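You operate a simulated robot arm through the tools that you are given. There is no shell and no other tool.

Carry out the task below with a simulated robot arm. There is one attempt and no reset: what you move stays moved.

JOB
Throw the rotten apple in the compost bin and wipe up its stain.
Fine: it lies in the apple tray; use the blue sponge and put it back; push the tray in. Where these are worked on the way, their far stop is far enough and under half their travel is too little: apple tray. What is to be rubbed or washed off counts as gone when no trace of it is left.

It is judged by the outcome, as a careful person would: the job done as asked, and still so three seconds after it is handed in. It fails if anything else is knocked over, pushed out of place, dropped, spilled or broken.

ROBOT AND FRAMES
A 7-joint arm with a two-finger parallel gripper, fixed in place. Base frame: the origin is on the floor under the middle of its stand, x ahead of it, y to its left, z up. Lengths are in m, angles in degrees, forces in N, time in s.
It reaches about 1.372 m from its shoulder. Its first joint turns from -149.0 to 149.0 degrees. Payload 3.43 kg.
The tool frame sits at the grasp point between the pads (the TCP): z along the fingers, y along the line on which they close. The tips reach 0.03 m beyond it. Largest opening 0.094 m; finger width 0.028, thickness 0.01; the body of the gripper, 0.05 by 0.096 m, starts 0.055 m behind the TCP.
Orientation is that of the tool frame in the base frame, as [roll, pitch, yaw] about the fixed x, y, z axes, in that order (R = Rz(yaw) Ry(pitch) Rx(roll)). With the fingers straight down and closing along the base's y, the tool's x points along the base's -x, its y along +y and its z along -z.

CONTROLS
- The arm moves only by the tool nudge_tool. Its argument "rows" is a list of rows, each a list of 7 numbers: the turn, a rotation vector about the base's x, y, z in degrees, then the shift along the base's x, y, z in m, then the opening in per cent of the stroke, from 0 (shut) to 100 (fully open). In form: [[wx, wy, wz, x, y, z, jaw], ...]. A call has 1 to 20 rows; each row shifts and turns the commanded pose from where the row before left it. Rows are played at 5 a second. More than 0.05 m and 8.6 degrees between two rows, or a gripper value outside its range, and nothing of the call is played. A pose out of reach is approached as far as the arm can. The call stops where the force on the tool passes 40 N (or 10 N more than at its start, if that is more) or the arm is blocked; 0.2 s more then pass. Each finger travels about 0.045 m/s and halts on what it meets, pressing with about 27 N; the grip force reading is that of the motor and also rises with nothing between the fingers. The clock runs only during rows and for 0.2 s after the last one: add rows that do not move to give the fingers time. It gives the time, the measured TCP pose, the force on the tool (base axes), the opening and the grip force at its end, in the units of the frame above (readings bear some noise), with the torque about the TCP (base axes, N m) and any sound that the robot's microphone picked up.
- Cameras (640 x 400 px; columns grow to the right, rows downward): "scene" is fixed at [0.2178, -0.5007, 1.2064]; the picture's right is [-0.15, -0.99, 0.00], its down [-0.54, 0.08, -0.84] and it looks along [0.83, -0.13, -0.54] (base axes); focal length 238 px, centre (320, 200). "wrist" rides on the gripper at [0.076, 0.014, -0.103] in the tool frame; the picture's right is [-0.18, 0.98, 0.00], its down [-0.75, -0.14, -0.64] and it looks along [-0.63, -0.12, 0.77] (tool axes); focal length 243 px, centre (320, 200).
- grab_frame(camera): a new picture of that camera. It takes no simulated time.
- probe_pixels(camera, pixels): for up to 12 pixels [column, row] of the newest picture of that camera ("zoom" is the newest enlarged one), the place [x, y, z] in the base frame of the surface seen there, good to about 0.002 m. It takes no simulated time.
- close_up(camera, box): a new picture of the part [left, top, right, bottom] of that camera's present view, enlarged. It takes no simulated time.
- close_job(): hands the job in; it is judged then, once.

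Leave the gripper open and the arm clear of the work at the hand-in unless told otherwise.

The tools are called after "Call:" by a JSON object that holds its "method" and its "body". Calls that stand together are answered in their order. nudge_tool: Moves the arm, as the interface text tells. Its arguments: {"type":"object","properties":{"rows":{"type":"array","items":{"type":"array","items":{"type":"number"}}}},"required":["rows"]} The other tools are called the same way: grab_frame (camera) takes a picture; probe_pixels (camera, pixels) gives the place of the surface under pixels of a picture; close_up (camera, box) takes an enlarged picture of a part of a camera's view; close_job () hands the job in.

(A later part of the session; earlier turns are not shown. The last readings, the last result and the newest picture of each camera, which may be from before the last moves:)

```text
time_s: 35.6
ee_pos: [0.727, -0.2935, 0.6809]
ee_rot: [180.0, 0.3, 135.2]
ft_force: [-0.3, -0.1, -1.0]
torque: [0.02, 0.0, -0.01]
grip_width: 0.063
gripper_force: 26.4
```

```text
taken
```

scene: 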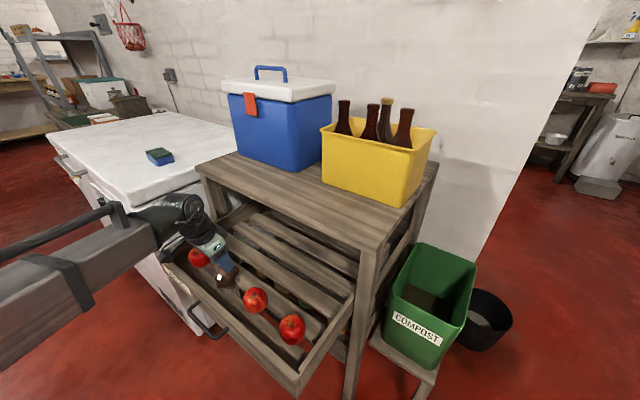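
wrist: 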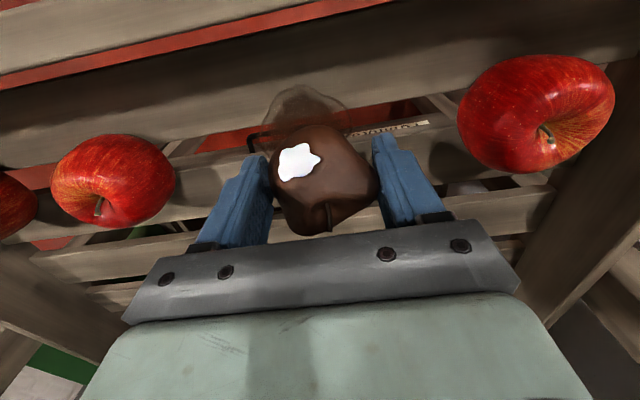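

The apple is lifted and held at 63 mm. I raise it a further 10 cm slowly and measure the bin from the scene view.

Call:
{"method": "nudge_tool", "body": {"rows": [[0, 0, 0, 0, 0, 0.01, 56], [0, 0, 0, 0, 0, 0.015, 56], [0, 0, 0, 0, 0, 0.02, 56], [0, 0, 0, 0, 0, 0.02, 56], [0, 0, 0, 0, 0, 0.02, 56], [0, 0, 0, 0, 0, 0.015, 56], [0, 0, 0, 0, 0, 0, 56]]}}

Call:
{"method": "close_up", "body": {"camera": "scene", "box": [340, 220, 532, 340]}}

Call:
{"method": "probe_pixels", "body": {"camera": "zoom", "pixels": [[260, 82], [350, 110], [450, 145], [165, 215], [240, 270], [320, 310], [390, 345], [430, 250], [200, 150], [300, 260], [360, 290], [230, 230]]}}

```text
time_s: 37.2
ee_pos: [0.7266, -0.293, 0.7805]
ee_rot: [-180.0, 0.2, 135.3]
ft_force: [0.8, -0.2, -1.0]
torque: [0.0, -0.04, 0.02]
grip_width: 0.0625
gripper_force: 27.4
```

```text
3.33 times, centred on (436, 280) of scene
```

zoom: 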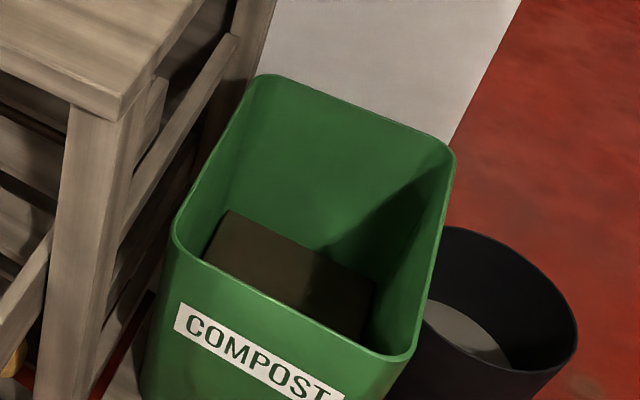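

```text
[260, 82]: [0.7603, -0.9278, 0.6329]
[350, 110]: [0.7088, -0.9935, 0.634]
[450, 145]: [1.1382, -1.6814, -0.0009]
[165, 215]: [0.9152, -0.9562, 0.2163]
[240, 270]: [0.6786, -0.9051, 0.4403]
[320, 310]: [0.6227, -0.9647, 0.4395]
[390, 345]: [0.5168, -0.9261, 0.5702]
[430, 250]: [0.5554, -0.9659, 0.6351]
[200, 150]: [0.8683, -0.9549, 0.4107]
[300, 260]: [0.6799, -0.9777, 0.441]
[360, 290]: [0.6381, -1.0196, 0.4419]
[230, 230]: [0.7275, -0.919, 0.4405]
```

The bin's opening is centred about (0.622,-0.910), rim z≈0.64, about 17×23 cm, compost surface z≈0.44. I carry the apple along the rack's front (above the open tray) to a point in front of the bin's side, at z≈0.88.

Call:
{"method": "nudge_tool", "body": {"rows": [[0, 0, 0, -0.01, -0.01, 0.006, 56], [0, 0, 0, -0.0195, -0.0195, 0.006, 56], [0, 0, 0, -0.0213, -0.0212, 0.006, 56], [0, 0, 0, -0.0213, -0.0212, 0.006, 56], [0, 0, 0, -0.0213, -0.0212, 0.006, 56], [0, 0, 0, -0.0213, -0.0212, 0.006, 56], [0, 0, 0, -0.0213, -0.0212, 0.006, 56], [0, 0, 0, -0.0213, -0.0212, 0.006, 56], [0, 0, 0, -0.0213, -0.0212, 0.006, 56], [0, 0, 0, -0.0213, -0.0212, 0.006, 56], [0, 0, 0, -0.0213, -0.0212, 0.006, 56], [0, 0, 0, -0.0213, -0.0212, 0.006, 56], [0, 0, 0, -0.0213, -0.0212, 0.006, 56], [0, 0, 0, -0.0213, -0.0212, 0.006, 56], [0, 0, 0, -0.0213, -0.0212, 0.006, 56], [0, 0, 0, -0.0213, -0.0212, 0.006, 56], [0, 0, 0, -0.0195, -0.0195, 0.006, 56], [0, 0, 0, -0.01, -0.01, 0, 56], [0, 0, 0, 0, 0, 0, 56]]}}

Call:
{"method": "grab_frame", "body": {"camera": "scene"}}

Call:
{"method": "grab_frame", "body": {"camera": "wrist"}}

```text
time_s: 41.2
ee_pos: [0.37, -0.651, 0.8817]
ee_rot: [180.0, 0.2, 135.3]
ft_force: [0.1, -0.1, -0.7]
torque: [0.01, -0.03, -0.01]
grip_width: 0.0627
gripper_force: 27.3
```

```text
taken
```

scene: 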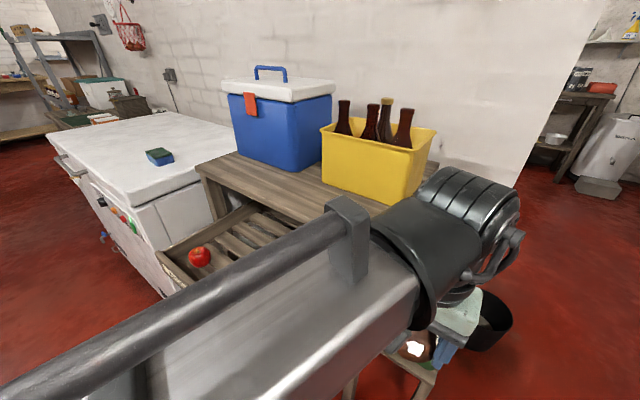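

```text
taken
```

wrist: 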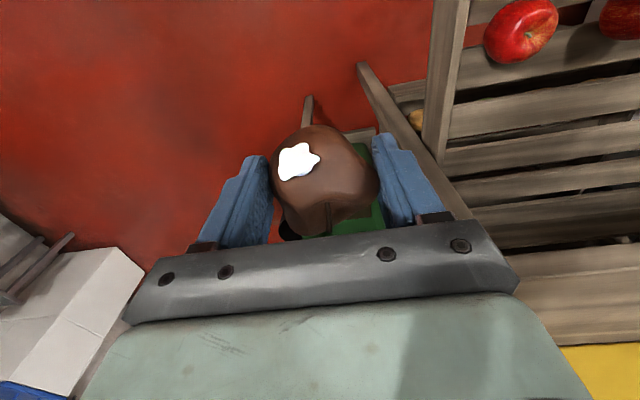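

The apple is firmly held. I rise to z≈0.95 and advance along the rack's right side toward the bin centre, stopping to look.

Call:
{"method": "nudge_tool", "body": {"rows": [[0, 0, 0, 0, 0, 0.03, 56], [0, 0, 0, 0, 0, 0.04, 56], [0, 0, 0, 0.0141, -0.0141, 0, 56], [0, 0, 0, 0.0177, -0.0177, 0, 56], [0, 0, 0, 0.0177, -0.0177, 0, 56], [0, 0, 0, 0.0177, -0.0177, 0, 56], [0, 0, 0, 0.0177, -0.0177, 0, 56], [0, 0, 0, 0.0177, -0.0177, 0, 56], [0, 0, 0, 0.0141, -0.0141, 0, 56], [0, 0, 0, 0, 0, 0, 56]]}}

Call:
{"method": "grab_frame", "body": {"camera": "scene"}}

Call:
{"method": "grab_frame", "body": {"camera": "wrist"}}

```text
time_s: 43.4
ee_pos: [0.4874, -0.7664, 0.9516]
ee_rot: [-179.9, 0.3, 135.3]
ft_force: [-0.3, -1.0, -1.0]
torque: [0.03, 0.04, 0.02]
grip_width: 0.0628
gripper_force: 27.2
```

```text
taken
```

scene: 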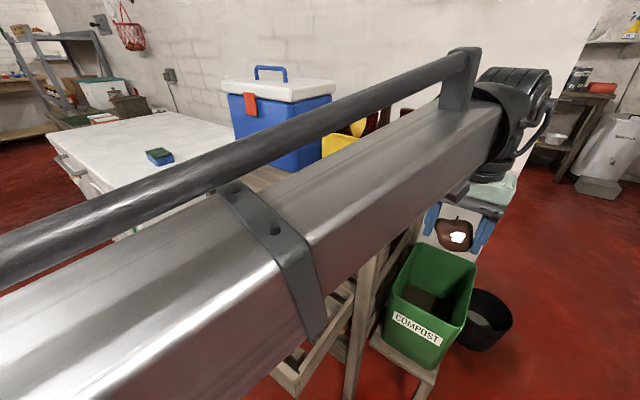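

```text
taken
```

wrist: 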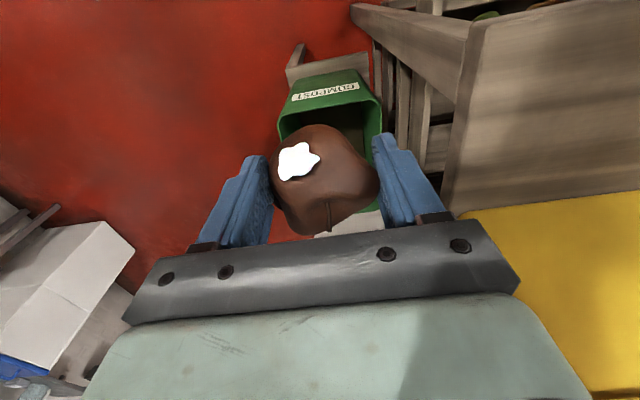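

Clear on all sides. I move the rest of the way above the bin centre at the same height.

Call:
{"method": "nudge_tool", "body": {"rows": [[0, 0, 0, 0.0142, -0.015, 0, 56], [0, 0, 0, 0.0177, -0.0189, 0, 56], [0, 0, 0, 0.0177, -0.0189, 0, 56], [0, 0, 0, 0.0177, -0.0189, 0, 56], [0, 0, 0, 0.0177, -0.0189, 0, 56], [0, 0, 0, 0.0177, -0.0189, 0, 56], [0, 0, 0, 0.0177, -0.0189, 0, 56], [0, 0, 0, 0.0142, -0.015, 0, 56], [0, 0, 0, 0, 0, 0, 56]]}}

Call:
{"method": "grab_frame", "body": {"camera": "scene"}}

Call:
{"method": "grab_frame", "body": {"camera": "wrist"}}

```text
time_s: 45.4
ee_pos: [0.6223, -0.911, 0.9527]
ee_rot: [180.0, 0.3, 135.3]
ft_force: [-0.2, 0.2, -0.4]
torque: [0.0, -0.01, 0.0]
grip_width: 0.0626
gripper_force: 27.0
```

```text
taken
```

scene: 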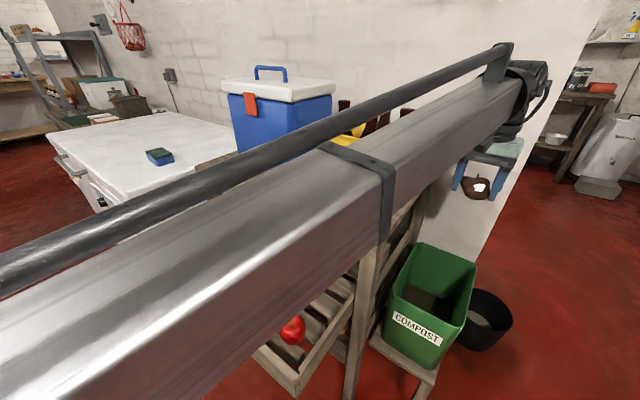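

```text
taken
```

wrist: 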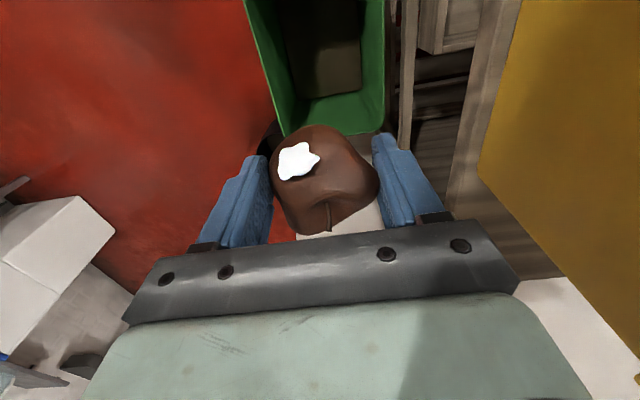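

I probe the forearm's underside and nearby surface to find its clearance above the rack corner before lowering.

Call:
{"method": "probe_pixels", "body": {"camera": "scene", "pixels": [[500, 120], [450, 170], [400, 210], [375, 235], [350, 230], [300, 230], [200, 290], [100, 330], [300, 300], [515, 95], [420, 120], [300, 175]]}}

Call:
{"method": "probe_pixels", "body": {"camera": "wrist", "pixels": [[320, 20], [320, 60], [300, 100], [275, 90], [250, 20], [382, 40], [380, 100], [404, 60], [455, 60], [490, 40], [290, 130], [340, 110]]}}

```text
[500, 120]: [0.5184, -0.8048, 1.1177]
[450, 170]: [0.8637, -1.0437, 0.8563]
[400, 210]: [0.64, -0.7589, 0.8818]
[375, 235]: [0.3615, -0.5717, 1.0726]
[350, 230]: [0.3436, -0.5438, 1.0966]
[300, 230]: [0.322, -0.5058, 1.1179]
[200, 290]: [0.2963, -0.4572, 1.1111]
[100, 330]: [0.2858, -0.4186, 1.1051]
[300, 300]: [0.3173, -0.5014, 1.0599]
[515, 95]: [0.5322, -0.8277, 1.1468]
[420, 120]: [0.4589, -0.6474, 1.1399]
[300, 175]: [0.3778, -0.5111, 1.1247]
```

```text
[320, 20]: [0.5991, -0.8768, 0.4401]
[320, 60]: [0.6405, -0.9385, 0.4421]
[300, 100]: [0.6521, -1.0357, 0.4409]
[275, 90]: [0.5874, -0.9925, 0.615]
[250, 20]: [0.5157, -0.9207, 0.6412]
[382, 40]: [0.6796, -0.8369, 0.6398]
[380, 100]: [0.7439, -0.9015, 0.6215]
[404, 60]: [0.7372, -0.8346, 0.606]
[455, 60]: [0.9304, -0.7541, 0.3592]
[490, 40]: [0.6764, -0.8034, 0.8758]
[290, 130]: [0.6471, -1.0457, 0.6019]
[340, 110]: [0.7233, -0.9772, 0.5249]
```

The forearm is about 6–7 cm thick-edge close to the rack's front right corner horizontally and 18 cm above it. To lower safely I lean the hand 21° away from the rack (to the right), keeping the apple over the bin.

Call:
{"method": "nudge_tool", "body": {"rows": [[4.95, -4.95, 0, -0.003, -0.003, 0, 56], [4.95, -4.95, 0, -0.003, -0.003, 0, 56], [4.95, -4.95, 0, -0.003, -0.003, 0, 56], [0, 0, 0, 0, 0, -0.03, 56], [0, 0, 0, 0, 0, -0.03, 56], [0, 0, 0, 0, 0, -0.03, 56], [0, 0, 0, 0, 0, 0, 56]]}}

Call:
{"method": "grab_frame", "body": {"camera": "scene"}}

Call:
{"method": "grab_frame", "body": {"camera": "wrist"}}

```text
time_s: 47.0
ee_pos: [0.6124, -0.9184, 0.8613]
ee_rot: [159.0, 0.3, 135.2]
ft_force: [0.3, -0.5, -1.0]
torque: [0.0, -0.01, 0.03]
grip_width: 0.0624
gripper_force: 27.0
```

```text
taken
```

scene: 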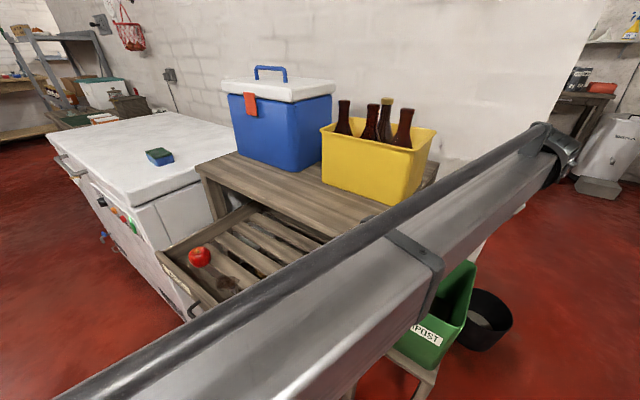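

```text
taken
```

wrist: 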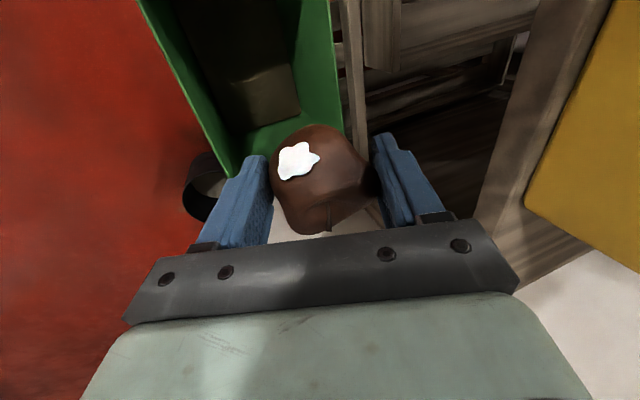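

I probe the forearm again after the lean.

Call:
{"method": "probe_pixels", "body": {"camera": "scene", "pixels": [[440, 265], [410, 310], [520, 190], [400, 260], [350, 310], [500, 175], [300, 360], [420, 330], [470, 230], [380, 330], [340, 250], [540, 130]]}}

```text
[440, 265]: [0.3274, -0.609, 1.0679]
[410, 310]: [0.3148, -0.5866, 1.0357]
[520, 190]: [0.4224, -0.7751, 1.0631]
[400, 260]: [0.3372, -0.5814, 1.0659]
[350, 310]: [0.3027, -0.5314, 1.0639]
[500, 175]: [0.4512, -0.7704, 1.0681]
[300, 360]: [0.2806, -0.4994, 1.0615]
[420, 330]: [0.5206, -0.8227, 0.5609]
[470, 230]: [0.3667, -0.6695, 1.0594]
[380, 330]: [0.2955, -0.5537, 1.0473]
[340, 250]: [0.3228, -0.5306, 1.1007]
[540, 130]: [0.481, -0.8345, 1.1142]
```

Now about 6 cm of horizontal clearance to the rack corner. I lower 12 cm and look again.

Call:
{"method": "nudge_tool", "body": {"rows": [[0, 0, 0, 0, 0, -0.02, 56], [0, 0, 0, 0, 0, -0.025, 56], [0, 0, 0, 0, 0, -0.025, 56], [0, 0, 0, 0, 0, -0.025, 56], [0, 0, 0, 0, 0, -0.025, 56], [0, 0, 0, 0, 0, 0, 56]]}}

Call:
{"method": "grab_frame", "body": {"camera": "scene"}}

Call:
{"method": "grab_frame", "body": {"camera": "wrist"}}

```text
time_s: 48.4
ee_pos: [0.612, -0.9195, 0.7417]
ee_rot: [159.0, 0.4, 135.2]
ft_force: [-0.4, -0.3, -0.5]
torque: [-0.01, 0.04, 0.01]
grip_width: 0.0623
gripper_force: 26.8
```

```text
taken
```

scene: 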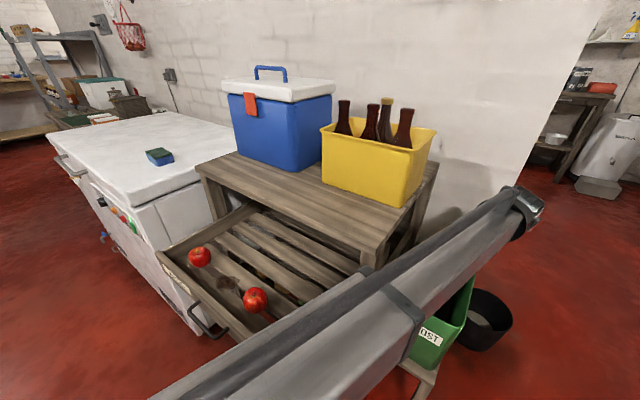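

```text
taken
```

wrist: 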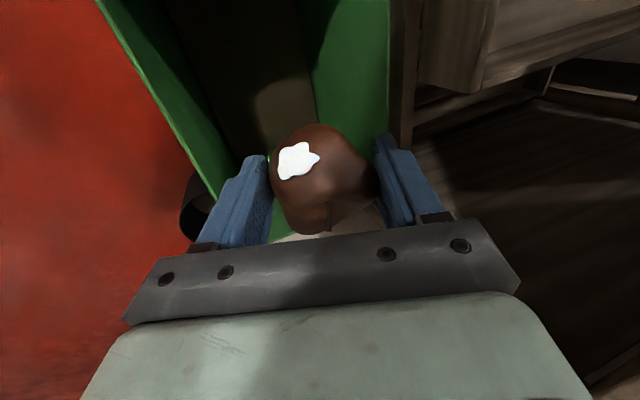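

I probe the forearm again at this height, including how it sits over the open tray's right corner.

Call:
{"method": "probe_pixels", "body": {"camera": "scene", "pixels": [[400, 340], [440, 300], [490, 250], [520, 220], [350, 390], [380, 290], [450, 235], [300, 340], [418, 320], [370, 262], [500, 240], [470, 215]]}}

Call:
{"method": "probe_pixels", "body": {"camera": "wrist", "pixels": [[200, 140], [225, 165], [150, 60], [390, 60], [385, 100], [250, 90], [260, 140], [410, 80], [470, 70], [330, 60], [380, 30], [410, 110]]}}

```text
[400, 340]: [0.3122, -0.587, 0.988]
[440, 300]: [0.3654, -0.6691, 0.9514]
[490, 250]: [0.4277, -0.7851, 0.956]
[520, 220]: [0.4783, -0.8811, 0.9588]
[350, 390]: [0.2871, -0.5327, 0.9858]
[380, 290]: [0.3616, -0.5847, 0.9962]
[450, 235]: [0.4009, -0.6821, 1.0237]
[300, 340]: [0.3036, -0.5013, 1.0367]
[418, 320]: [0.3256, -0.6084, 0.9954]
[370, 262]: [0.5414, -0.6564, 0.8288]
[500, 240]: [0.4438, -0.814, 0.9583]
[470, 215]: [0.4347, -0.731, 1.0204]
```

```text
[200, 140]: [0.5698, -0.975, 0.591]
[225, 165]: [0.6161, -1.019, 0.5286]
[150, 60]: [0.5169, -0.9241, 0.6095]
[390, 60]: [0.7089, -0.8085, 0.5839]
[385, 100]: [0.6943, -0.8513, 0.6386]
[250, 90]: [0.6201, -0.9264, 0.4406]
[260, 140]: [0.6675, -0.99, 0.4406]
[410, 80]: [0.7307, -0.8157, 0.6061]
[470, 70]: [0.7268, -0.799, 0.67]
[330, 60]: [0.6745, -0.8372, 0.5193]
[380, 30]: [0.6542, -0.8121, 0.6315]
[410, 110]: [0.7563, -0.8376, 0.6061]
```

Clearances are fine. I lower 13 cm more with a 1.2 cm shift to the left so the hand stays centred between the rims.

Call:
{"method": "nudge_tool", "body": {"rows": [[0, 0, 0, 0.004, 0.004, -0.02, 56], [0, 0, 0, 0.0045, 0.0045, -0.025, 56], [0, 0, 0, 0, 0, -0.025, 56], [0, 0, 0, 0, 0, -0.025, 56], [0, 0, 0, 0, 0, -0.02, 56], [0, 0, 0, 0, 0, -0.015, 56], [0, 0, 0, 0, 0, 0, 56]]}}

Call:
{"method": "grab_frame", "body": {"camera": "scene"}}

Call:
{"method": "grab_frame", "body": {"camera": "wrist"}}

```text
time_s: 50.0
ee_pos: [0.6219, -0.9108, 0.6124]
ee_rot: [158.9, 0.4, 135.2]
ft_force: [0.1, -0.4, -0.9]
torque: [0.03, 0.02, 0.03]
grip_width: 0.0625
gripper_force: 27.5
```

```text
taken
```

scene: 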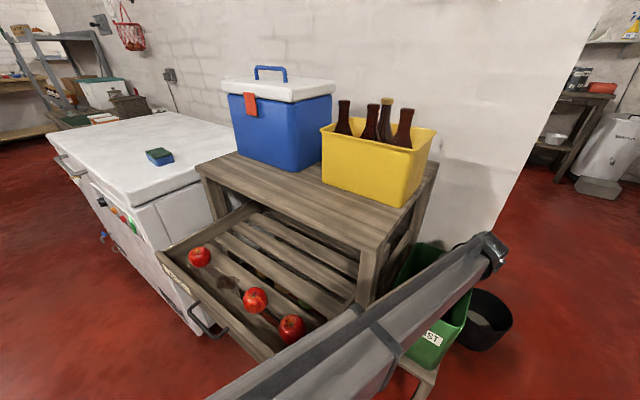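

```text
taken
```

wrist: 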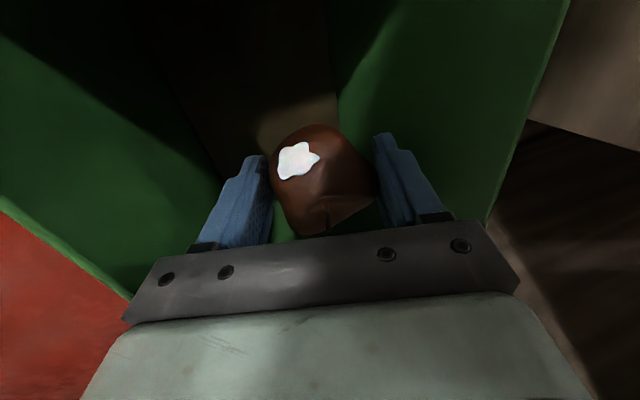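

The apple hangs inside the bin below the rim, no contact forces. I open the jaws to let it go.

Call:
{"method": "nudge_tool", "body": {"rows": [[0, 0, 0, 0, 0, 0, 70], [0, 0, 0, 0, 0, 0, 80], [0, 0, 0, 0, 0, 0, 90], [0, 0, 0, 0, 0, 0, 90], [0, 0, 0, 0, 0, 0, 90], [0, 0, 0, 0, 0, 0, 90]]}}

Call:
{"method": "grab_frame", "body": {"camera": "wrist"}}

```text
time_s: 51.4
ee_pos: [0.6207, -0.9107, 0.6128]
ee_rot: [159.0, 0.2, 135.2]
ft_force: [0.6, -0.6, -0.1]
torque: [-0.01, -0.03, 0.0]
grip_width: 0.0845
gripper_force: 0.0
```

```text
taken
```

wrist: 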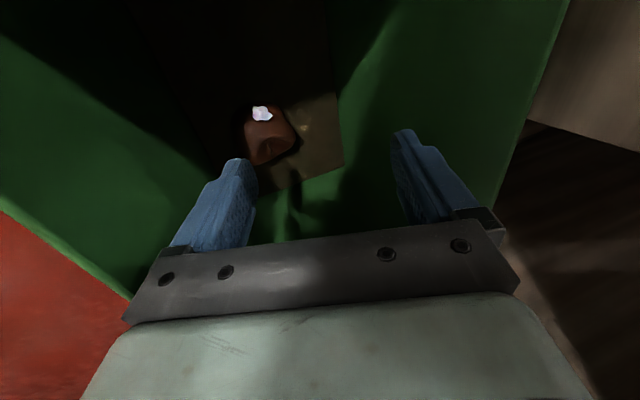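

The apple lies on the compost inside the bin. I go straight up, clear of bin and rack, then bring the tool upright.

Call:
{"method": "nudge_tool", "body": {"rows": [[0, 0, 0, -0.004, -0.004, 0.025, 90], [0, 0, 0, -0.0045, -0.0045, 0.035, 90], [0, 0, 0, 0, 0, 0.04, 90], [0, 0, 0, 0, 0, 0.04, 90], [0, 0, 0, 0, 0, 0.04, 90], [0, 0, 0, 0, 0, 0.04, 90], [0, 0, 0, 0, 0, 0.04, 90], [0, 0, 0, 0, 0, 0.04, 90], [0, 0, 0, 0, 0, 0.04, 90], [-4.95, 4.95, 0, 0.003, 0.003, 0.01, 90], [-4.95, 4.95, 0, 0.003, 0.003, 0, 90], [-4.95, 4.95, 0, 0.003, 0.003, 0, 90], [0, 0, 0, 0, 0, 0, 90]]}}

Call:
{"method": "grab_frame", "body": {"camera": "wrist"}}

Call:
{"method": "grab_frame", "body": {"camera": "scene"}}

```text
time_s: 54.2
ee_pos: [0.6207, -0.9106, 0.9609]
ee_rot: [-179.9, 0.2, 135.4]
ft_force: [-0.6, 0.5, 0.1]
torque: [-0.02, -0.03, 0.01]
grip_width: 0.0847
gripper_force: 0.1
```

```text
taken
```

wrist: 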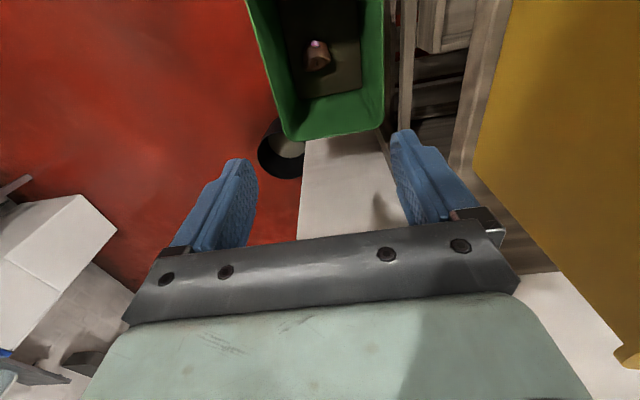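

```text
taken
```

scene: 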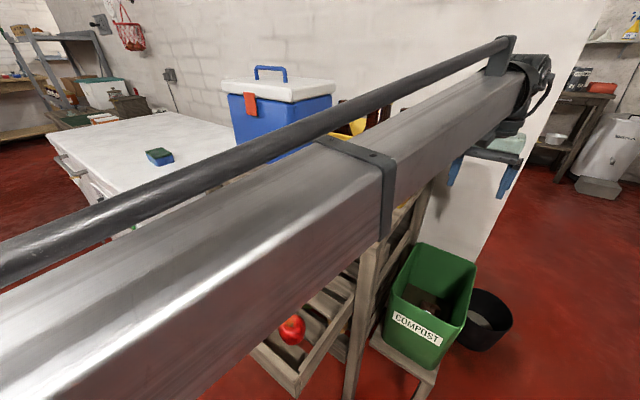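

The apple stays in the bin. I go back the way I came: away along the rack's side, then along its front.

Call:
{"method": "nudge_tool", "body": {"rows": [[0, 0, 0, -0.0283, 0.0283, 0, 90], [0, 0, 0, -0.0283, 0.0283, 0, 90], [0, 0, 0, -0.0283, 0.0283, 0, 90], [0, 0, 0, -0.0283, 0.0283, 0, 90], [0, 0, 0, -0.0283, 0.0283, 0, 90], [0, 0, 0, -0.0283, 0.0283, 0, 90], [0, 0, 0, -0.0283, 0.0283, 0, 90], [0, 0, 0, -0.0283, 0.0283, 0, 90], [0, 0, 0, -0.02, 0.02, 0, 90], [0, 0, 0, 0.02, 0.02, 0, 90], [0, 0, 0, 0.027, 0.027, 0, 90], [0, 0, 0, 0.027, 0.027, 0, 90], [0, 0, 0, 0.027, 0.027, 0, 90], [0, 0, 0, 0.027, 0.027, 0, 90], [0, 0, 0, 0.027, 0.027, 0, 90], [0, 0, 0, 0.027, 0.027, 0, 90], [0, 0, 0, 0.027, 0.027, 0, 90], [0, 0, 0, 0.027, 0.027, 0, 90], [0, 0, 0, 0.027, 0.027, 0, 90], [0, 0, 0, 0.027, 0.027, 0, 90]]}}

Call:
{"method": "grab_frame", "body": {"camera": "scene"}}

Call:
{"method": "grab_frame", "body": {"camera": "wrist"}}

```text
time_s: 58.4
ee_pos: [0.6649, -0.3748, 0.9625]
ee_rot: [-180.0, 0.2, 135.2]
ft_force: [-1.3, 0.2, 0.0]
torque: [0.0, 0.01, -0.01]
grip_width: 0.0844
gripper_force: 0.0
```

```text
taken
```

scene: 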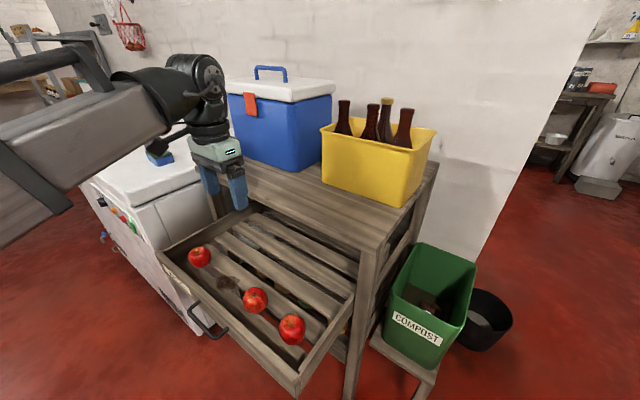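

```text
taken
```

wrist: 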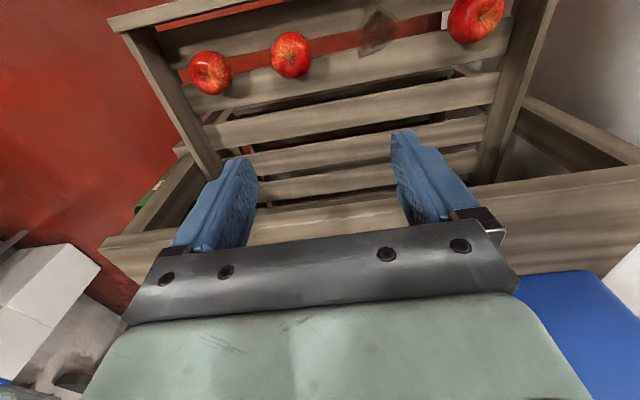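

The stain is visible now at about (375,35) of the wrist view. I enlarge it and probe its outline.

Call:
{"method": "close_up", "body": {"camera": "wrist", "box": [328, 0, 424, 60]}}

Call:
{"method": "probe_pixels", "body": {"camera": "zoom", "pixels": [[185, 190], [300, 80], [380, 70], [450, 140], [465, 230], [420, 280], [310, 340], [240, 370], [205, 345], [230, 250], [300, 250], [360, 320]]}}

Call:
{"method": "close_up", "body": {"camera": "scene", "box": [190, 250, 270, 300]}}

```text
6.67 times, centred on (376, 30) of wrist
```

zoom: 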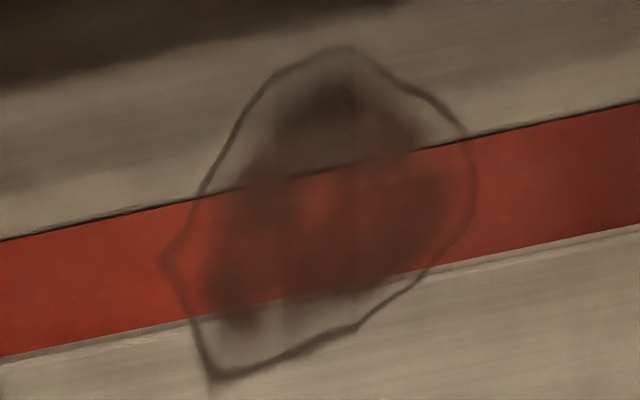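

```text
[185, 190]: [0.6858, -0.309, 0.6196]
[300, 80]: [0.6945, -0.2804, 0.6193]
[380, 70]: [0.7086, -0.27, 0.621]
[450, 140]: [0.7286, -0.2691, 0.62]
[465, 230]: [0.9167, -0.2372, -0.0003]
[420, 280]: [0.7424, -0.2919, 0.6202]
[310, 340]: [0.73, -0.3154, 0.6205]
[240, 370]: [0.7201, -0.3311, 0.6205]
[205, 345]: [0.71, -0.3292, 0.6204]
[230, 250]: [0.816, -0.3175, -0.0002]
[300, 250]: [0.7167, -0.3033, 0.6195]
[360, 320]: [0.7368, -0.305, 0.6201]
```

```text
8.00 times, centred on (230, 275) of scene
```

zoom: 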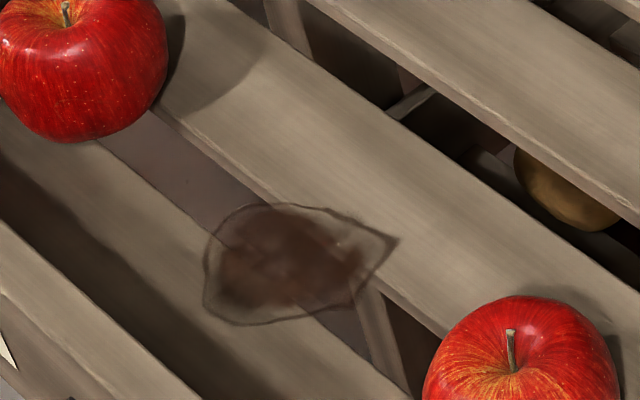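

The stain spans depth 0.682–0.748 and s 0.26–0.333 across the two front slats. The sponge is about 11×6×4 cm, long side parallel to the tray. I move up and over toward the freezer while turning the tool 90° so the jaws will close across the sponge's short side.

Call:
{"method": "nudge_tool", "body": {"rows": [[0, 0, 8.18, 0.02, 0.02, 0.02, 90], [0, 0, 8.18, 0.0305, 0.025, 0.015, 90], [0, 0, 8.18, 0.0305, 0.025, 0.015, 90], [0, 0, 8.18, 0.0305, 0.025, 0.015, 90], [0, 0, 8.18, 0.0305, 0.025, 0.015, 90], [0, 0, 8.18, 0.0305, 0.025, 0.01, 90], [0, 0, 8.18, 0.0305, 0.025, 0.01, 90], [0, 0, 8.18, 0.0305, 0.025, 0, 90], [0, 0, 8.18, 0.0305, 0.025, 0, 90], [0, 0, 8.18, 0.0305, 0.025, 0, 90], [0, 0, 8.18, 0.0305, 0.025, 0, 90], [0, 0, 0, 0, 0, 0, 90]]}}

Call:
{"method": "grab_frame", "body": {"camera": "scene"}}

Call:
{"method": "grab_frame", "body": {"camera": "wrist"}}

```text
time_s: 61.0
ee_pos: [0.9912, -0.1023, 1.0614]
ee_rot: [-180.0, 0.2, -134.6]
ft_force: [-0.3, -0.6, 0.1]
torque: [-0.03, -0.01, 0.01]
grip_width: 0.0847
gripper_force: 0.1
```

```text
taken
```

scene: 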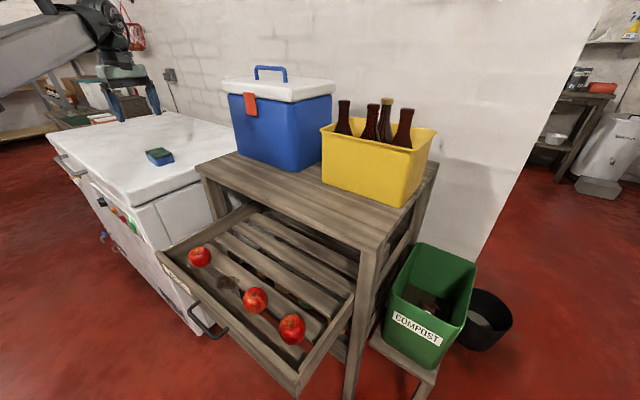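

```text
taken
```

wrist: 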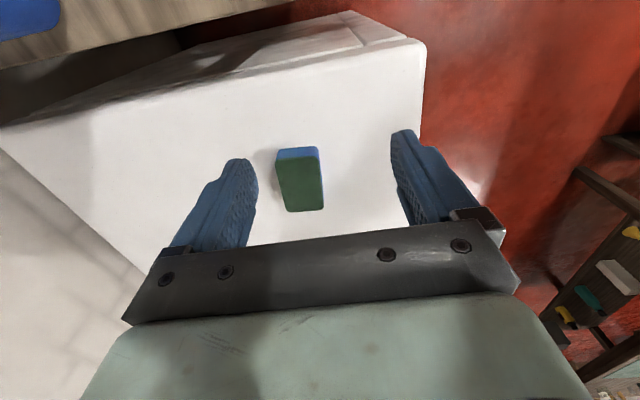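

The sponge shows at about (300,180) of the wrist view, nearly in line with the jaws. I enlarge it and probe its corners.

Call:
{"method": "close_up", "body": {"camera": "wrist", "box": [252, 130, 348, 220]}}

Call:
{"method": "probe_pixels", "body": {"camera": "wrist", "pixels": [[278, 161], [317, 158], [322, 207], [288, 210], [300, 180], [300, 152], [280, 151], [316, 148], [284, 185], [320, 180], [260, 190], [340, 180]]}}

```text
4.44 times, centred on (300, 175) of wrist
```

zoom: 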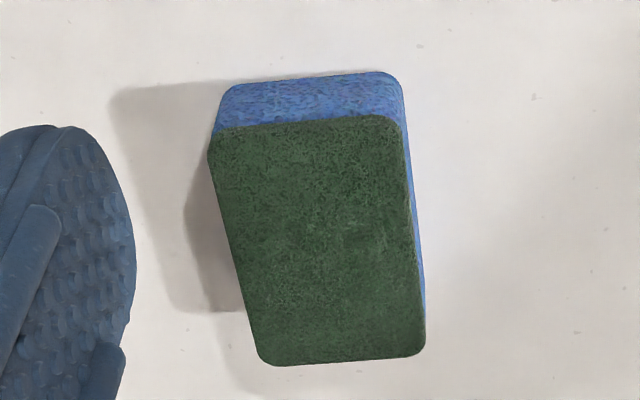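

```text
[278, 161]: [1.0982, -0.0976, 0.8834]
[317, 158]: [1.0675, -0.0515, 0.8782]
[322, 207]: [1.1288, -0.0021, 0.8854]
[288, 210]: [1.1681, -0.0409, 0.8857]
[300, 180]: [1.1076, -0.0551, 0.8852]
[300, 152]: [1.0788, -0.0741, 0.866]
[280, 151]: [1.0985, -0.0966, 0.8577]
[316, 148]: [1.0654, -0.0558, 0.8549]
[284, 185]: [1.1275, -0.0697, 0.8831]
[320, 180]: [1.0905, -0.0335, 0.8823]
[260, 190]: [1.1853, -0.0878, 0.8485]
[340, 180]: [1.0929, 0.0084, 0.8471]
```

Sponge centre ≈ (1.112,-0.050), yaw ≈ 39°, top z 0.886, width about 6 cm. I align (-6.5° yaw) and move over it, stopping just above.

Call:
{"method": "nudge_tool", "body": {"rows": [[0, 0, -6.5, 0.0302, 0.0131, -0.01, 90], [0, 0, 0, 0.0302, 0.0131, -0.02, 90], [0, 0, 0, 0.0302, 0.0131, -0.02, 90], [0, 0, 0, 0.0302, 0.0131, -0.02, 90], [0, 0, 0, 0, 0, -0.03, 90], [0, 0, 0, 0, 0, -0.03, 90], [0, 0, 0, 0, 0, 0, 90]]}}

Call:
{"method": "grab_frame", "body": {"camera": "wrist"}}

Call:
{"method": "close_up", "body": {"camera": "scene", "box": [80, 80, 240, 180]}}

```text
time_s: 62.6
ee_pos: [1.1109, -0.0526, 0.9317]
ee_rot: [-179.9, 0.2, -141.2]
ft_force: [0.0, -0.3, 0.2]
torque: [0.03, 0.01, 0.02]
grip_width: 0.0846
gripper_force: 0.1
```

```text
taken
```

wrist: 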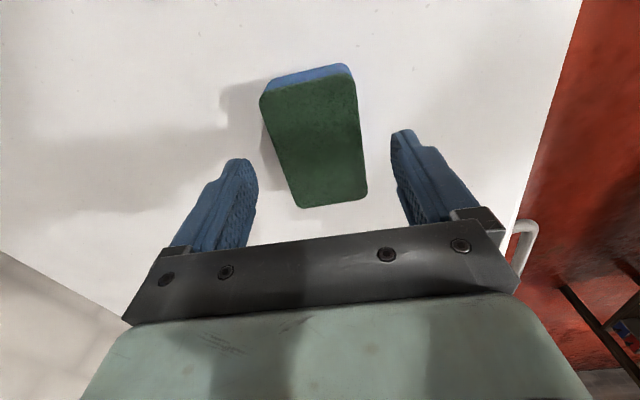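

```text
4.00 times, centred on (160, 130) of scene
```

zoom: 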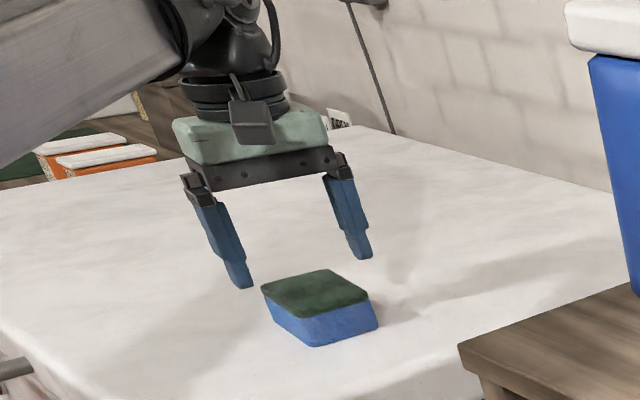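

The sponge is centred and aligned between the jaws. I go down to TCP z≈0.889 (tips ~1 cm above the freezer top) and close gently.

Call:
{"method": "nudge_tool", "body": {"rows": [[0, 0, 0, 0, 0, -0.02, 90], [0, 0, 0, 0, 0, -0.015, 90], [0, 0, 0, 0, 0, -0.007, 90], [0, 0, 0, 0, 0, 0, 90], [0, 0, 0, 0, 0, 0, 80], [0, 0, 0, 0, 0, 0, 72], [0, 0, 0, 0, 0, 0, 65], [0, 0, 0, 0, 0, 0, 58], [0, 0, 0, 0, 0, 0, 52], [0, 0, 0, 0, 0, 0, 52], [0, 0, 0, 0, 0, 0, 52]]}}

Call:
{"method": "grab_frame", "body": {"camera": "wrist"}}

Call:
{"method": "close_up", "body": {"camera": "scene", "box": [80, 80, 240, 180]}}

```text
time_s: 65.0
ee_pos: [1.1112, -0.0506, 0.8895]
ee_rot: [-180.0, 0.2, -141.2]
ft_force: [-0.8, -0.3, 1.1]
torque: [0.01, -0.03, 0.04]
grip_width: 0.0584
gripper_force: 27.1
```

```text
taken
```

wrist: 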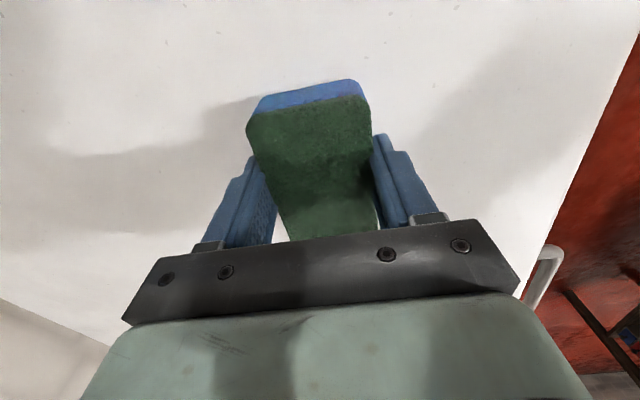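

```text
4.00 times, centred on (160, 130) of scene
```

zoom: 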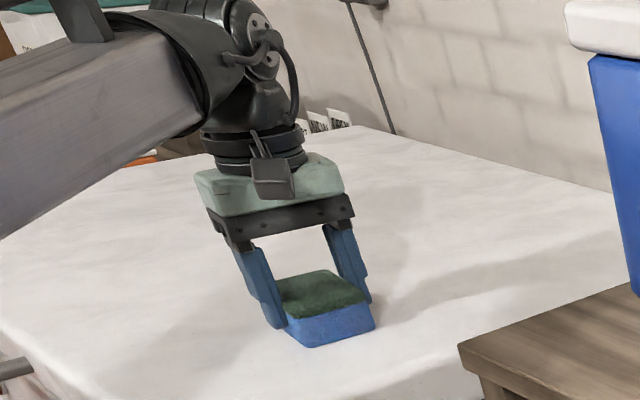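

The sponge is held (58 mm); grasp pose for the return is (1.111,-0.051,0.889), yaw −141.2°. I lift it and carry it to above the stain.

Call:
{"method": "nudge_tool", "body": {"rows": [[0, 0, 0, 0, 0, 0.015, 52], [0, 0, 0, 0, 0, 0.03, 52], [0, 0, 0, 0, 0, 0.04, 52], [0, 0, 0, 0, 0, 0.04, 52], [0, 0, 0, -0.025, -0.0155, 0.01, 52], [0, 0, 0, -0.033, -0.0204, 0, 52], [0, 0, 0, -0.033, -0.0204, 0, 52], [0, 0, 0, -0.033, -0.0204, 0, 52], [0, 0, 0, -0.033, -0.0204, 0, 52], [0, 0, 3.1, -0.033, -0.0204, 0, 52], [0, 0, 3.1, -0.033, -0.0204, 0, 52], [0, 0, 0, -0.033, -0.0204, 0, 52], [0, 0, 0, -0.033, -0.0204, 0, 52], [0, 0, 0, -0.033, -0.0204, -0.02, 52], [0, 0, 0, -0.033, -0.0204, -0.03, 52], [0, 0, 0, -0.033, -0.0204, -0.03, 52], [0, 0, 0, -0.0195, -0.0126, -0.04, 52], [0, 0, 0, -0.02, -0.012, -0.04, 52], [0, 0, 0, 0, 0, 0, 52]]}}

Call:
{"method": "grab_frame", "body": {"camera": "scene"}}

Call:
{"method": "grab_frame", "body": {"camera": "wrist"}}

```text
time_s: 69.0
ee_pos: [0.6833, -0.3154, 0.866]
ee_rot: [-179.9, 0.2, -134.8]
ft_force: [-0.4, 1.0, 0.5]
torque: [-0.01, -0.01, -0.01]
grip_width: 0.0578
gripper_force: 26.7
```

```text
taken
```

scene: 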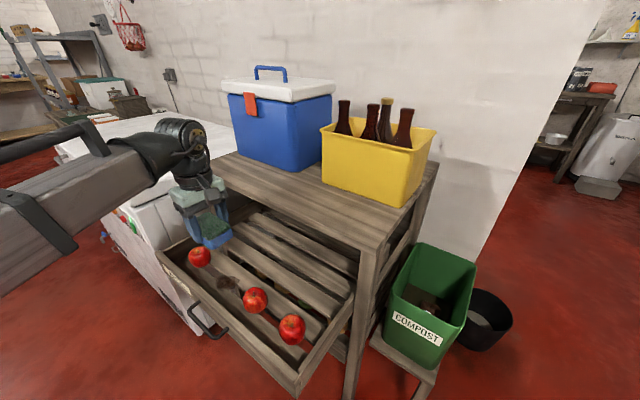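

```text
taken
```

wrist: 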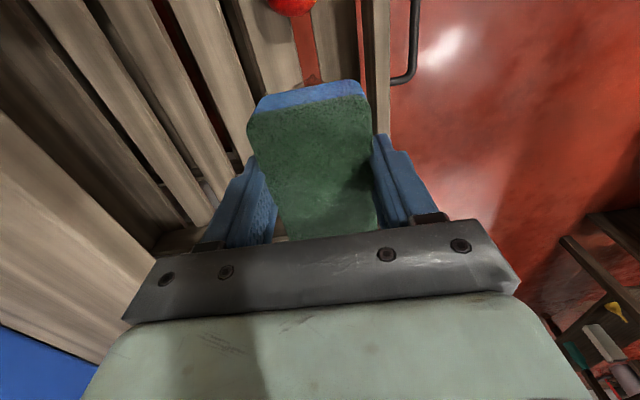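

The sponge is 4 cm short of the stain centre along the tray. I shift over the stain and go down to about 3 cm above the slats.

Call:
{"method": "nudge_tool", "body": {"rows": [[0, 0, 0, 0.0163, 0.0099, 0, 52], [0, 0, 0, 0.0162, 0.0099, 0, 52], [0, 0, 0, 0, 0, -0.04, 52], [0, 0, 0, 0, 0, -0.04, 52], [0, 0, 0, 0, 0, -0.04, 52], [0, 0, 0, 0, 0, -0.03, 52], [0, 0, 0, 0, 0, -0.02, 52], [0, 0, 0, 0, 0, 0, 52]]}}

Call:
{"method": "grab_frame", "body": {"camera": "wrist"}}

Call:
{"method": "close_up", "body": {"camera": "scene", "box": [150, 200, 310, 300]}}

```text
time_s: 70.8
ee_pos: [0.7158, -0.2958, 0.6942]
ee_rot: [-179.9, 0.1, -135.1]
ft_force: [-0.3, -0.1, -0.1]
torque: [0.01, 0.06, -0.02]
grip_width: 0.0583
gripper_force: 27.2
```

```text
taken
```

wrist: 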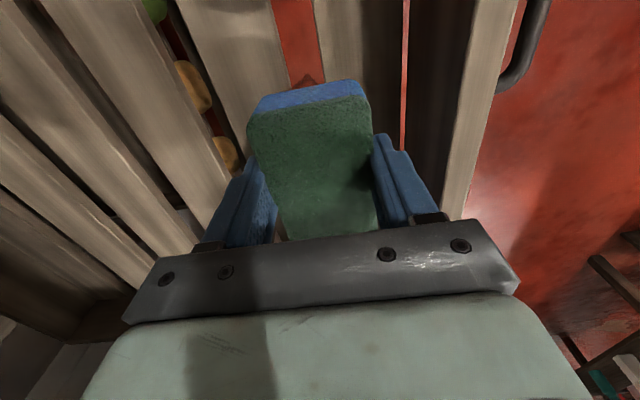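

```text
4.00 times, centred on (230, 250) of scene
```

zoom: 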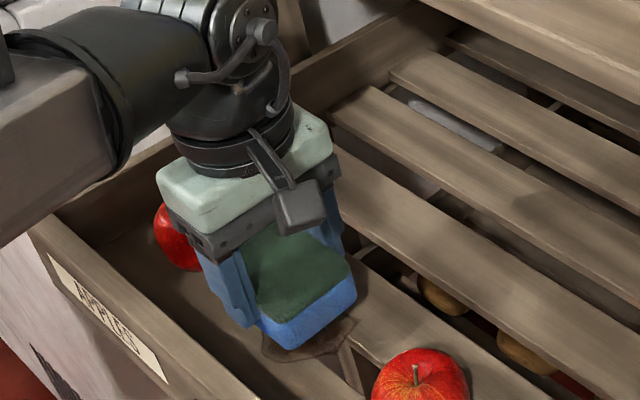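

Positioned over the stain. I lower slowly toward contact.

Call:
{"method": "nudge_tool", "body": {"rows": [[0, 0, 0, 0, 0, -0.01, 52], [0, 0, 0, 0, 0, -0.01, 52], [0, 0, 0, 0, 0, -0.006, 52], [0, 0, 0, 0, 0, -0.004, 52], [0, 0, 0, 0, 0, 0, 52]]}}

```text
time_s: 72.0
ee_pos: [0.7158, -0.2965, 0.6646]
ee_rot: [-179.9, 0.2, -135.0]
ft_force: [0.1, -1.1, 1.0]
torque: [0.0, -0.02, 0.03]
grip_width: 0.0583
gripper_force: 26.5
```

Call:
{"method": "nudge_tool", "body": {"rows": [[0, 0, 0, 0, 0, -0.0015, 52], [0, 0, 0, 0, 0, -0.0015, 52], [0, 0, 0, 0, 0, 0, 52]]}}

```text
time_s: 72.8
ee_pos: [0.7159, -0.2957, 0.6615]
ee_rot: [-179.8, 0.2, -135.1]
ft_force: [0.3, -0.1, 1.7]
torque: [-0.01, 0.02, 0.01]
grip_width: 0.0579
gripper_force: 26.9
```

About 1.7 N upward: first touch. I press a little more (1.5 mm).

Call:
{"method": "nudge_tool", "body": {"rows": [[0, 0, 0, 0, 0, -0.0015, 52], [0, 0, 0, 0, 0, 0, 52]]}}

```text
time_s: 73.4
ee_pos: [0.7155, -0.2944, 0.6618]
ee_rot: [-180.0, 0.1, -135.0]
ft_force: [0.4, -0.8, 20.2]
torque: [-0.03, 0.01, 0.01]
grip_width: 0.0579
gripper_force: 27.3
```

20 N is more than needed; I raise 0.8 mm for light pressure, then rub along the tray's length (so the tray isn't pushed), ±1.8 cm.

Call:
{"method": "nudge_tool", "body": {"rows": [[0, 0, 0, 0, 0, 0.0008, 52], [0, 0, 0, 0.0064, 0.0064, 0, 52], [0, 0, 0, 0.0064, 0.0064, 0, 52], [0, 0, 0, -0.0064, -0.0064, 0, 52], [0, 0, 0, -0.0064, -0.0064, 0, 52], [0, 0, 0, -0.0064, -0.0064, 0, 52], [0, 0, 0, -0.0064, -0.0064, 0, 52], [0, 0, 0, 0.0064, 0.0064, 0, 52], [0, 0, 0, 0.0064, 0.0064, 0, 52], [0, 0, 0, 0.0064, 0.0064, 0, 52], [0, 0, 0, 0.0064, 0.0064, 0, 52], [0, 0, 0, -0.0064, -0.0064, 0, 52], [0, 0, 0, -0.0064, -0.0064, 0, 52], [0, 0, 0, 0, 0, 0, 52]]}}

Call:
{"method": "close_up", "body": {"camera": "scene", "box": [180, 240, 276, 300]}}

```text
time_s: 76.4
ee_pos: [0.7163, -0.2949, 0.6617]
ee_rot: [-179.9, 0.3, -134.9]
ft_force: [9.1, 8.0, 15.0]
torque: [0.19, -0.3, 0.02]
grip_width: 0.0579
gripper_force: 26.9
```

```text
6.67 times, centred on (228, 270) of scene
```

zoom: 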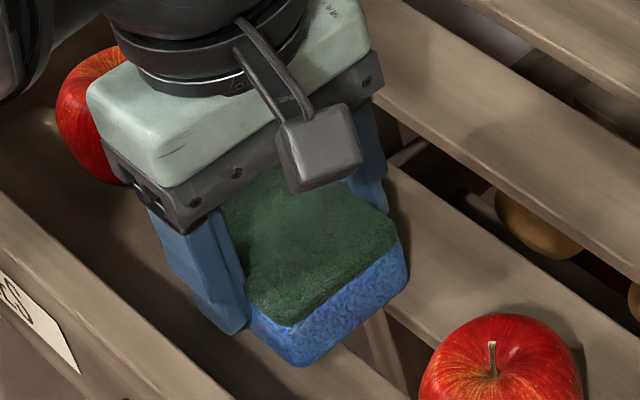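

The rub works (15 N downward, steady). Next I lift 4 mm, shift 1.7 cm toward the tray front, press again and rub there.

Call:
{"method": "nudge_tool", "body": {"rows": [[0, 0, 0, 0, 0, 0.004, 52], [0, 0, 0, -0.012, 0.012, 0, 52], [0, 0, 0, 0, 0, -0.0025, 52], [0, 0, 0, 0, 0, -0.0018, 52], [0, 0, 0, 0.0064, 0.0064, 0, 52], [0, 0, 0, 0.0064, 0.0064, 0, 52], [0, 0, 0, -0.0064, -0.0064, 0, 52], [0, 0, 0, -0.0064, -0.0064, 0, 52], [0, 0, 0, -0.0064, -0.0064, 0, 52], [0, 0, 0, -0.0064, -0.0064, 0, 52], [0, 0, 0, 0.0064, 0.0064, 0, 52], [0, 0, 0, 0.0064, 0.0064, 0, 52], [0, 0, 0, 0.0064, 0.0064, 0, 52], [0, 0, 0, 0.0064, 0.0064, 0, 52], [0, 0, 0, -0.0064, -0.0064, 0, 52], [0, 0, 0, -0.0064, -0.0064, 0, 52], [0, 0, 0, 0, 0, 0, 52]]}}

```text
time_s: 80.0
ee_pos: [0.7039, -0.2839, 0.6599]
ee_rot: [-179.9, 0.2, -135.0]
ft_force: [1.4, 0.5, 2.1]
torque: [0.06, -0.04, -0.04]
grip_width: 0.0581
gripper_force: 27.1
```

Pressure was light here (2 N). I press 1 mm more and repeat the strokes.

Call:
{"method": "nudge_tool", "body": {"rows": [[0, 0, 0, 0, 0, -0.001, 52], [0, 0, 0, 0.0064, 0.0064, 0, 52], [0, 0, 0, 0.0064, 0.0064, 0, 52], [0, 0, 0, -0.0064, -0.0064, 0, 52], [0, 0, 0, -0.0064, -0.0064, 0, 52], [0, 0, 0, -0.0064, -0.0064, 0, 52], [0, 0, 0, -0.0064, -0.0064, 0, 52], [0, 0, 0, 0.0064, 0.0064, 0, 52], [0, 0, 0, 0.0064, 0.0064, 0, 52], [0, 0, 0, 0.0064, 0.0064, 0, 52], [0, 0, 0, 0.0064, 0.0064, 0, 52], [0, 0, 0, -0.0064, -0.0064, 0, 52], [0, 0, 0, -0.0064, -0.0064, 0, 52], [0, 0, 0, 0, 0, 0, 52]]}}

```text
time_s: 83.0
ee_pos: [0.7041, -0.2837, 0.6595]
ee_rot: [-179.8, 0.2, -135.0]
ft_force: [12.6, 9.2, 20.4]
torque: [0.32, -0.14, -0.15]
grip_width: 0.058
gripper_force: 27.1
```

Good contact (20 N). Now I lift, shift 3.4 cm toward the back of the stain, press and rub there.

Call:
{"method": "nudge_tool", "body": {"rows": [[0, 0, 0, 0, 0, 0.005, 52], [0, 0, 0, 0.012, -0.012, 0, 52], [0, 0, 0, 0.012, -0.012, 0, 52], [0, 0, 0, 0, 0, -0.003, 52], [0, 0, 0, 0, 0, -0.0017, 52], [0, 0, 0, 0.0064, 0.0064, 0, 52], [0, 0, 0, 0.0064, 0.0064, 0, 52], [0, 0, 0, -0.0064, -0.0064, 0, 52], [0, 0, 0, -0.0064, -0.0064, 0, 52], [0, 0, 0, -0.0064, -0.0064, 0, 52], [0, 0, 0, -0.0064, -0.0064, 0, 52], [0, 0, 0, 0.0064, 0.0064, 0, 52], [0, 0, 0, 0.0064, 0.0064, 0, 52], [0, 0, 0, 0.0064, 0.0064, 0, 52], [0, 0, 0, 0.0064, 0.0064, 0, 52], [0, 0, 0, -0.0064, -0.0064, 0, 52], [0, 0, 0, -0.0064, -0.0064, 0, 52], [0, 0, 0, 0, 0, 0, 52]]}}

```text
time_s: 86.8
ee_pos: [0.7285, -0.3074, 0.6601]
ee_rot: [-180.0, 0.2, -135.0]
ft_force: [7.0, 6.6, 12.6]
torque: [0.21, -0.16, -0.01]
grip_width: 0.0578
gripper_force: 26.9
```

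Strokes done at all three positions. I lift 15 cm and look at the stain area.

Call:
{"method": "nudge_tool", "body": {"rows": [[0, 0, 0, 0, 0, 0.01, 52], [0, 0, 0, 0, 0, 0.03, 52], [0, 0, 0, 0, 0, 0.04, 52], [0, 0, 0, 0, 0, 0.04, 52], [0, 0, 0, 0, 0, 0.04, 52], [0, 0, 0, 0, 0, 0, 52]]}}

Call:
{"method": "close_up", "body": {"camera": "scene", "box": [190, 250, 270, 300]}}

Call:
{"method": "grab_frame", "body": {"camera": "wrist"}}

```text
time_s: 88.2
ee_pos: [0.7285, -0.307, 0.8219]
ee_rot: [-179.9, 0.2, -135.0]
ft_force: [-0.1, 0.2, 0.1]
torque: [0.0, 0.0, 0.02]
grip_width: 0.0581
gripper_force: 26.5
```

```text
8.00 times, centred on (230, 275) of scene
```

zoom: 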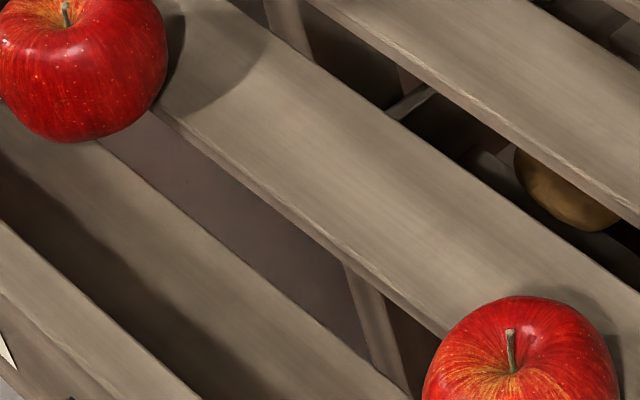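

```text
taken
```

wrist: 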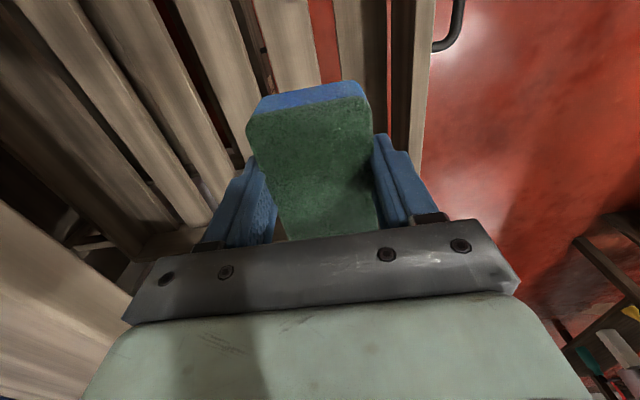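

The stain appears gone. I enlarge more to check that not even a faint outline is left.

Call:
{"method": "close_up", "body": {"camera": "scene", "box": [208, 266, 248, 291]}}

Call:
{"method": "grab_frame", "body": {"camera": "scene"}}

```text
16.00 times, centred on (228, 278) of scene
```

zoom: 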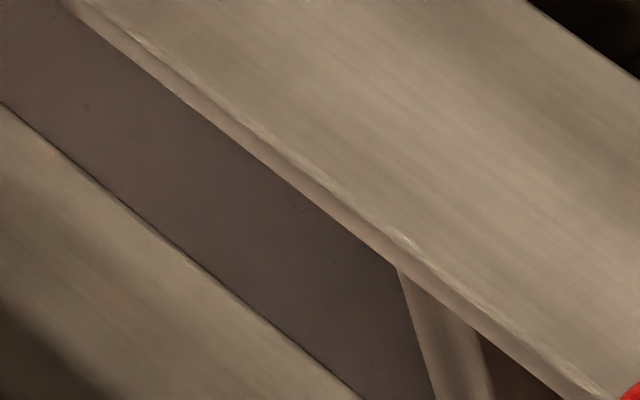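

```text
taken
```

scene: 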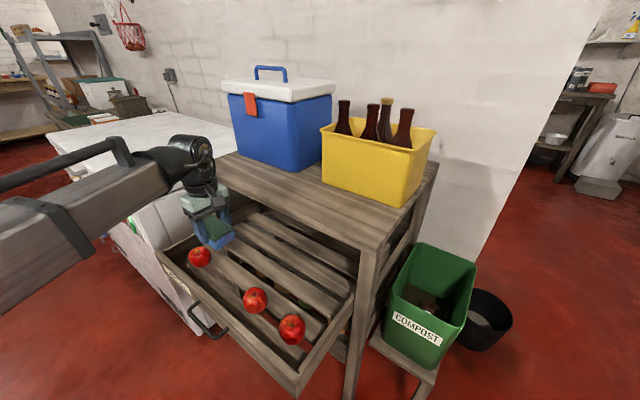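

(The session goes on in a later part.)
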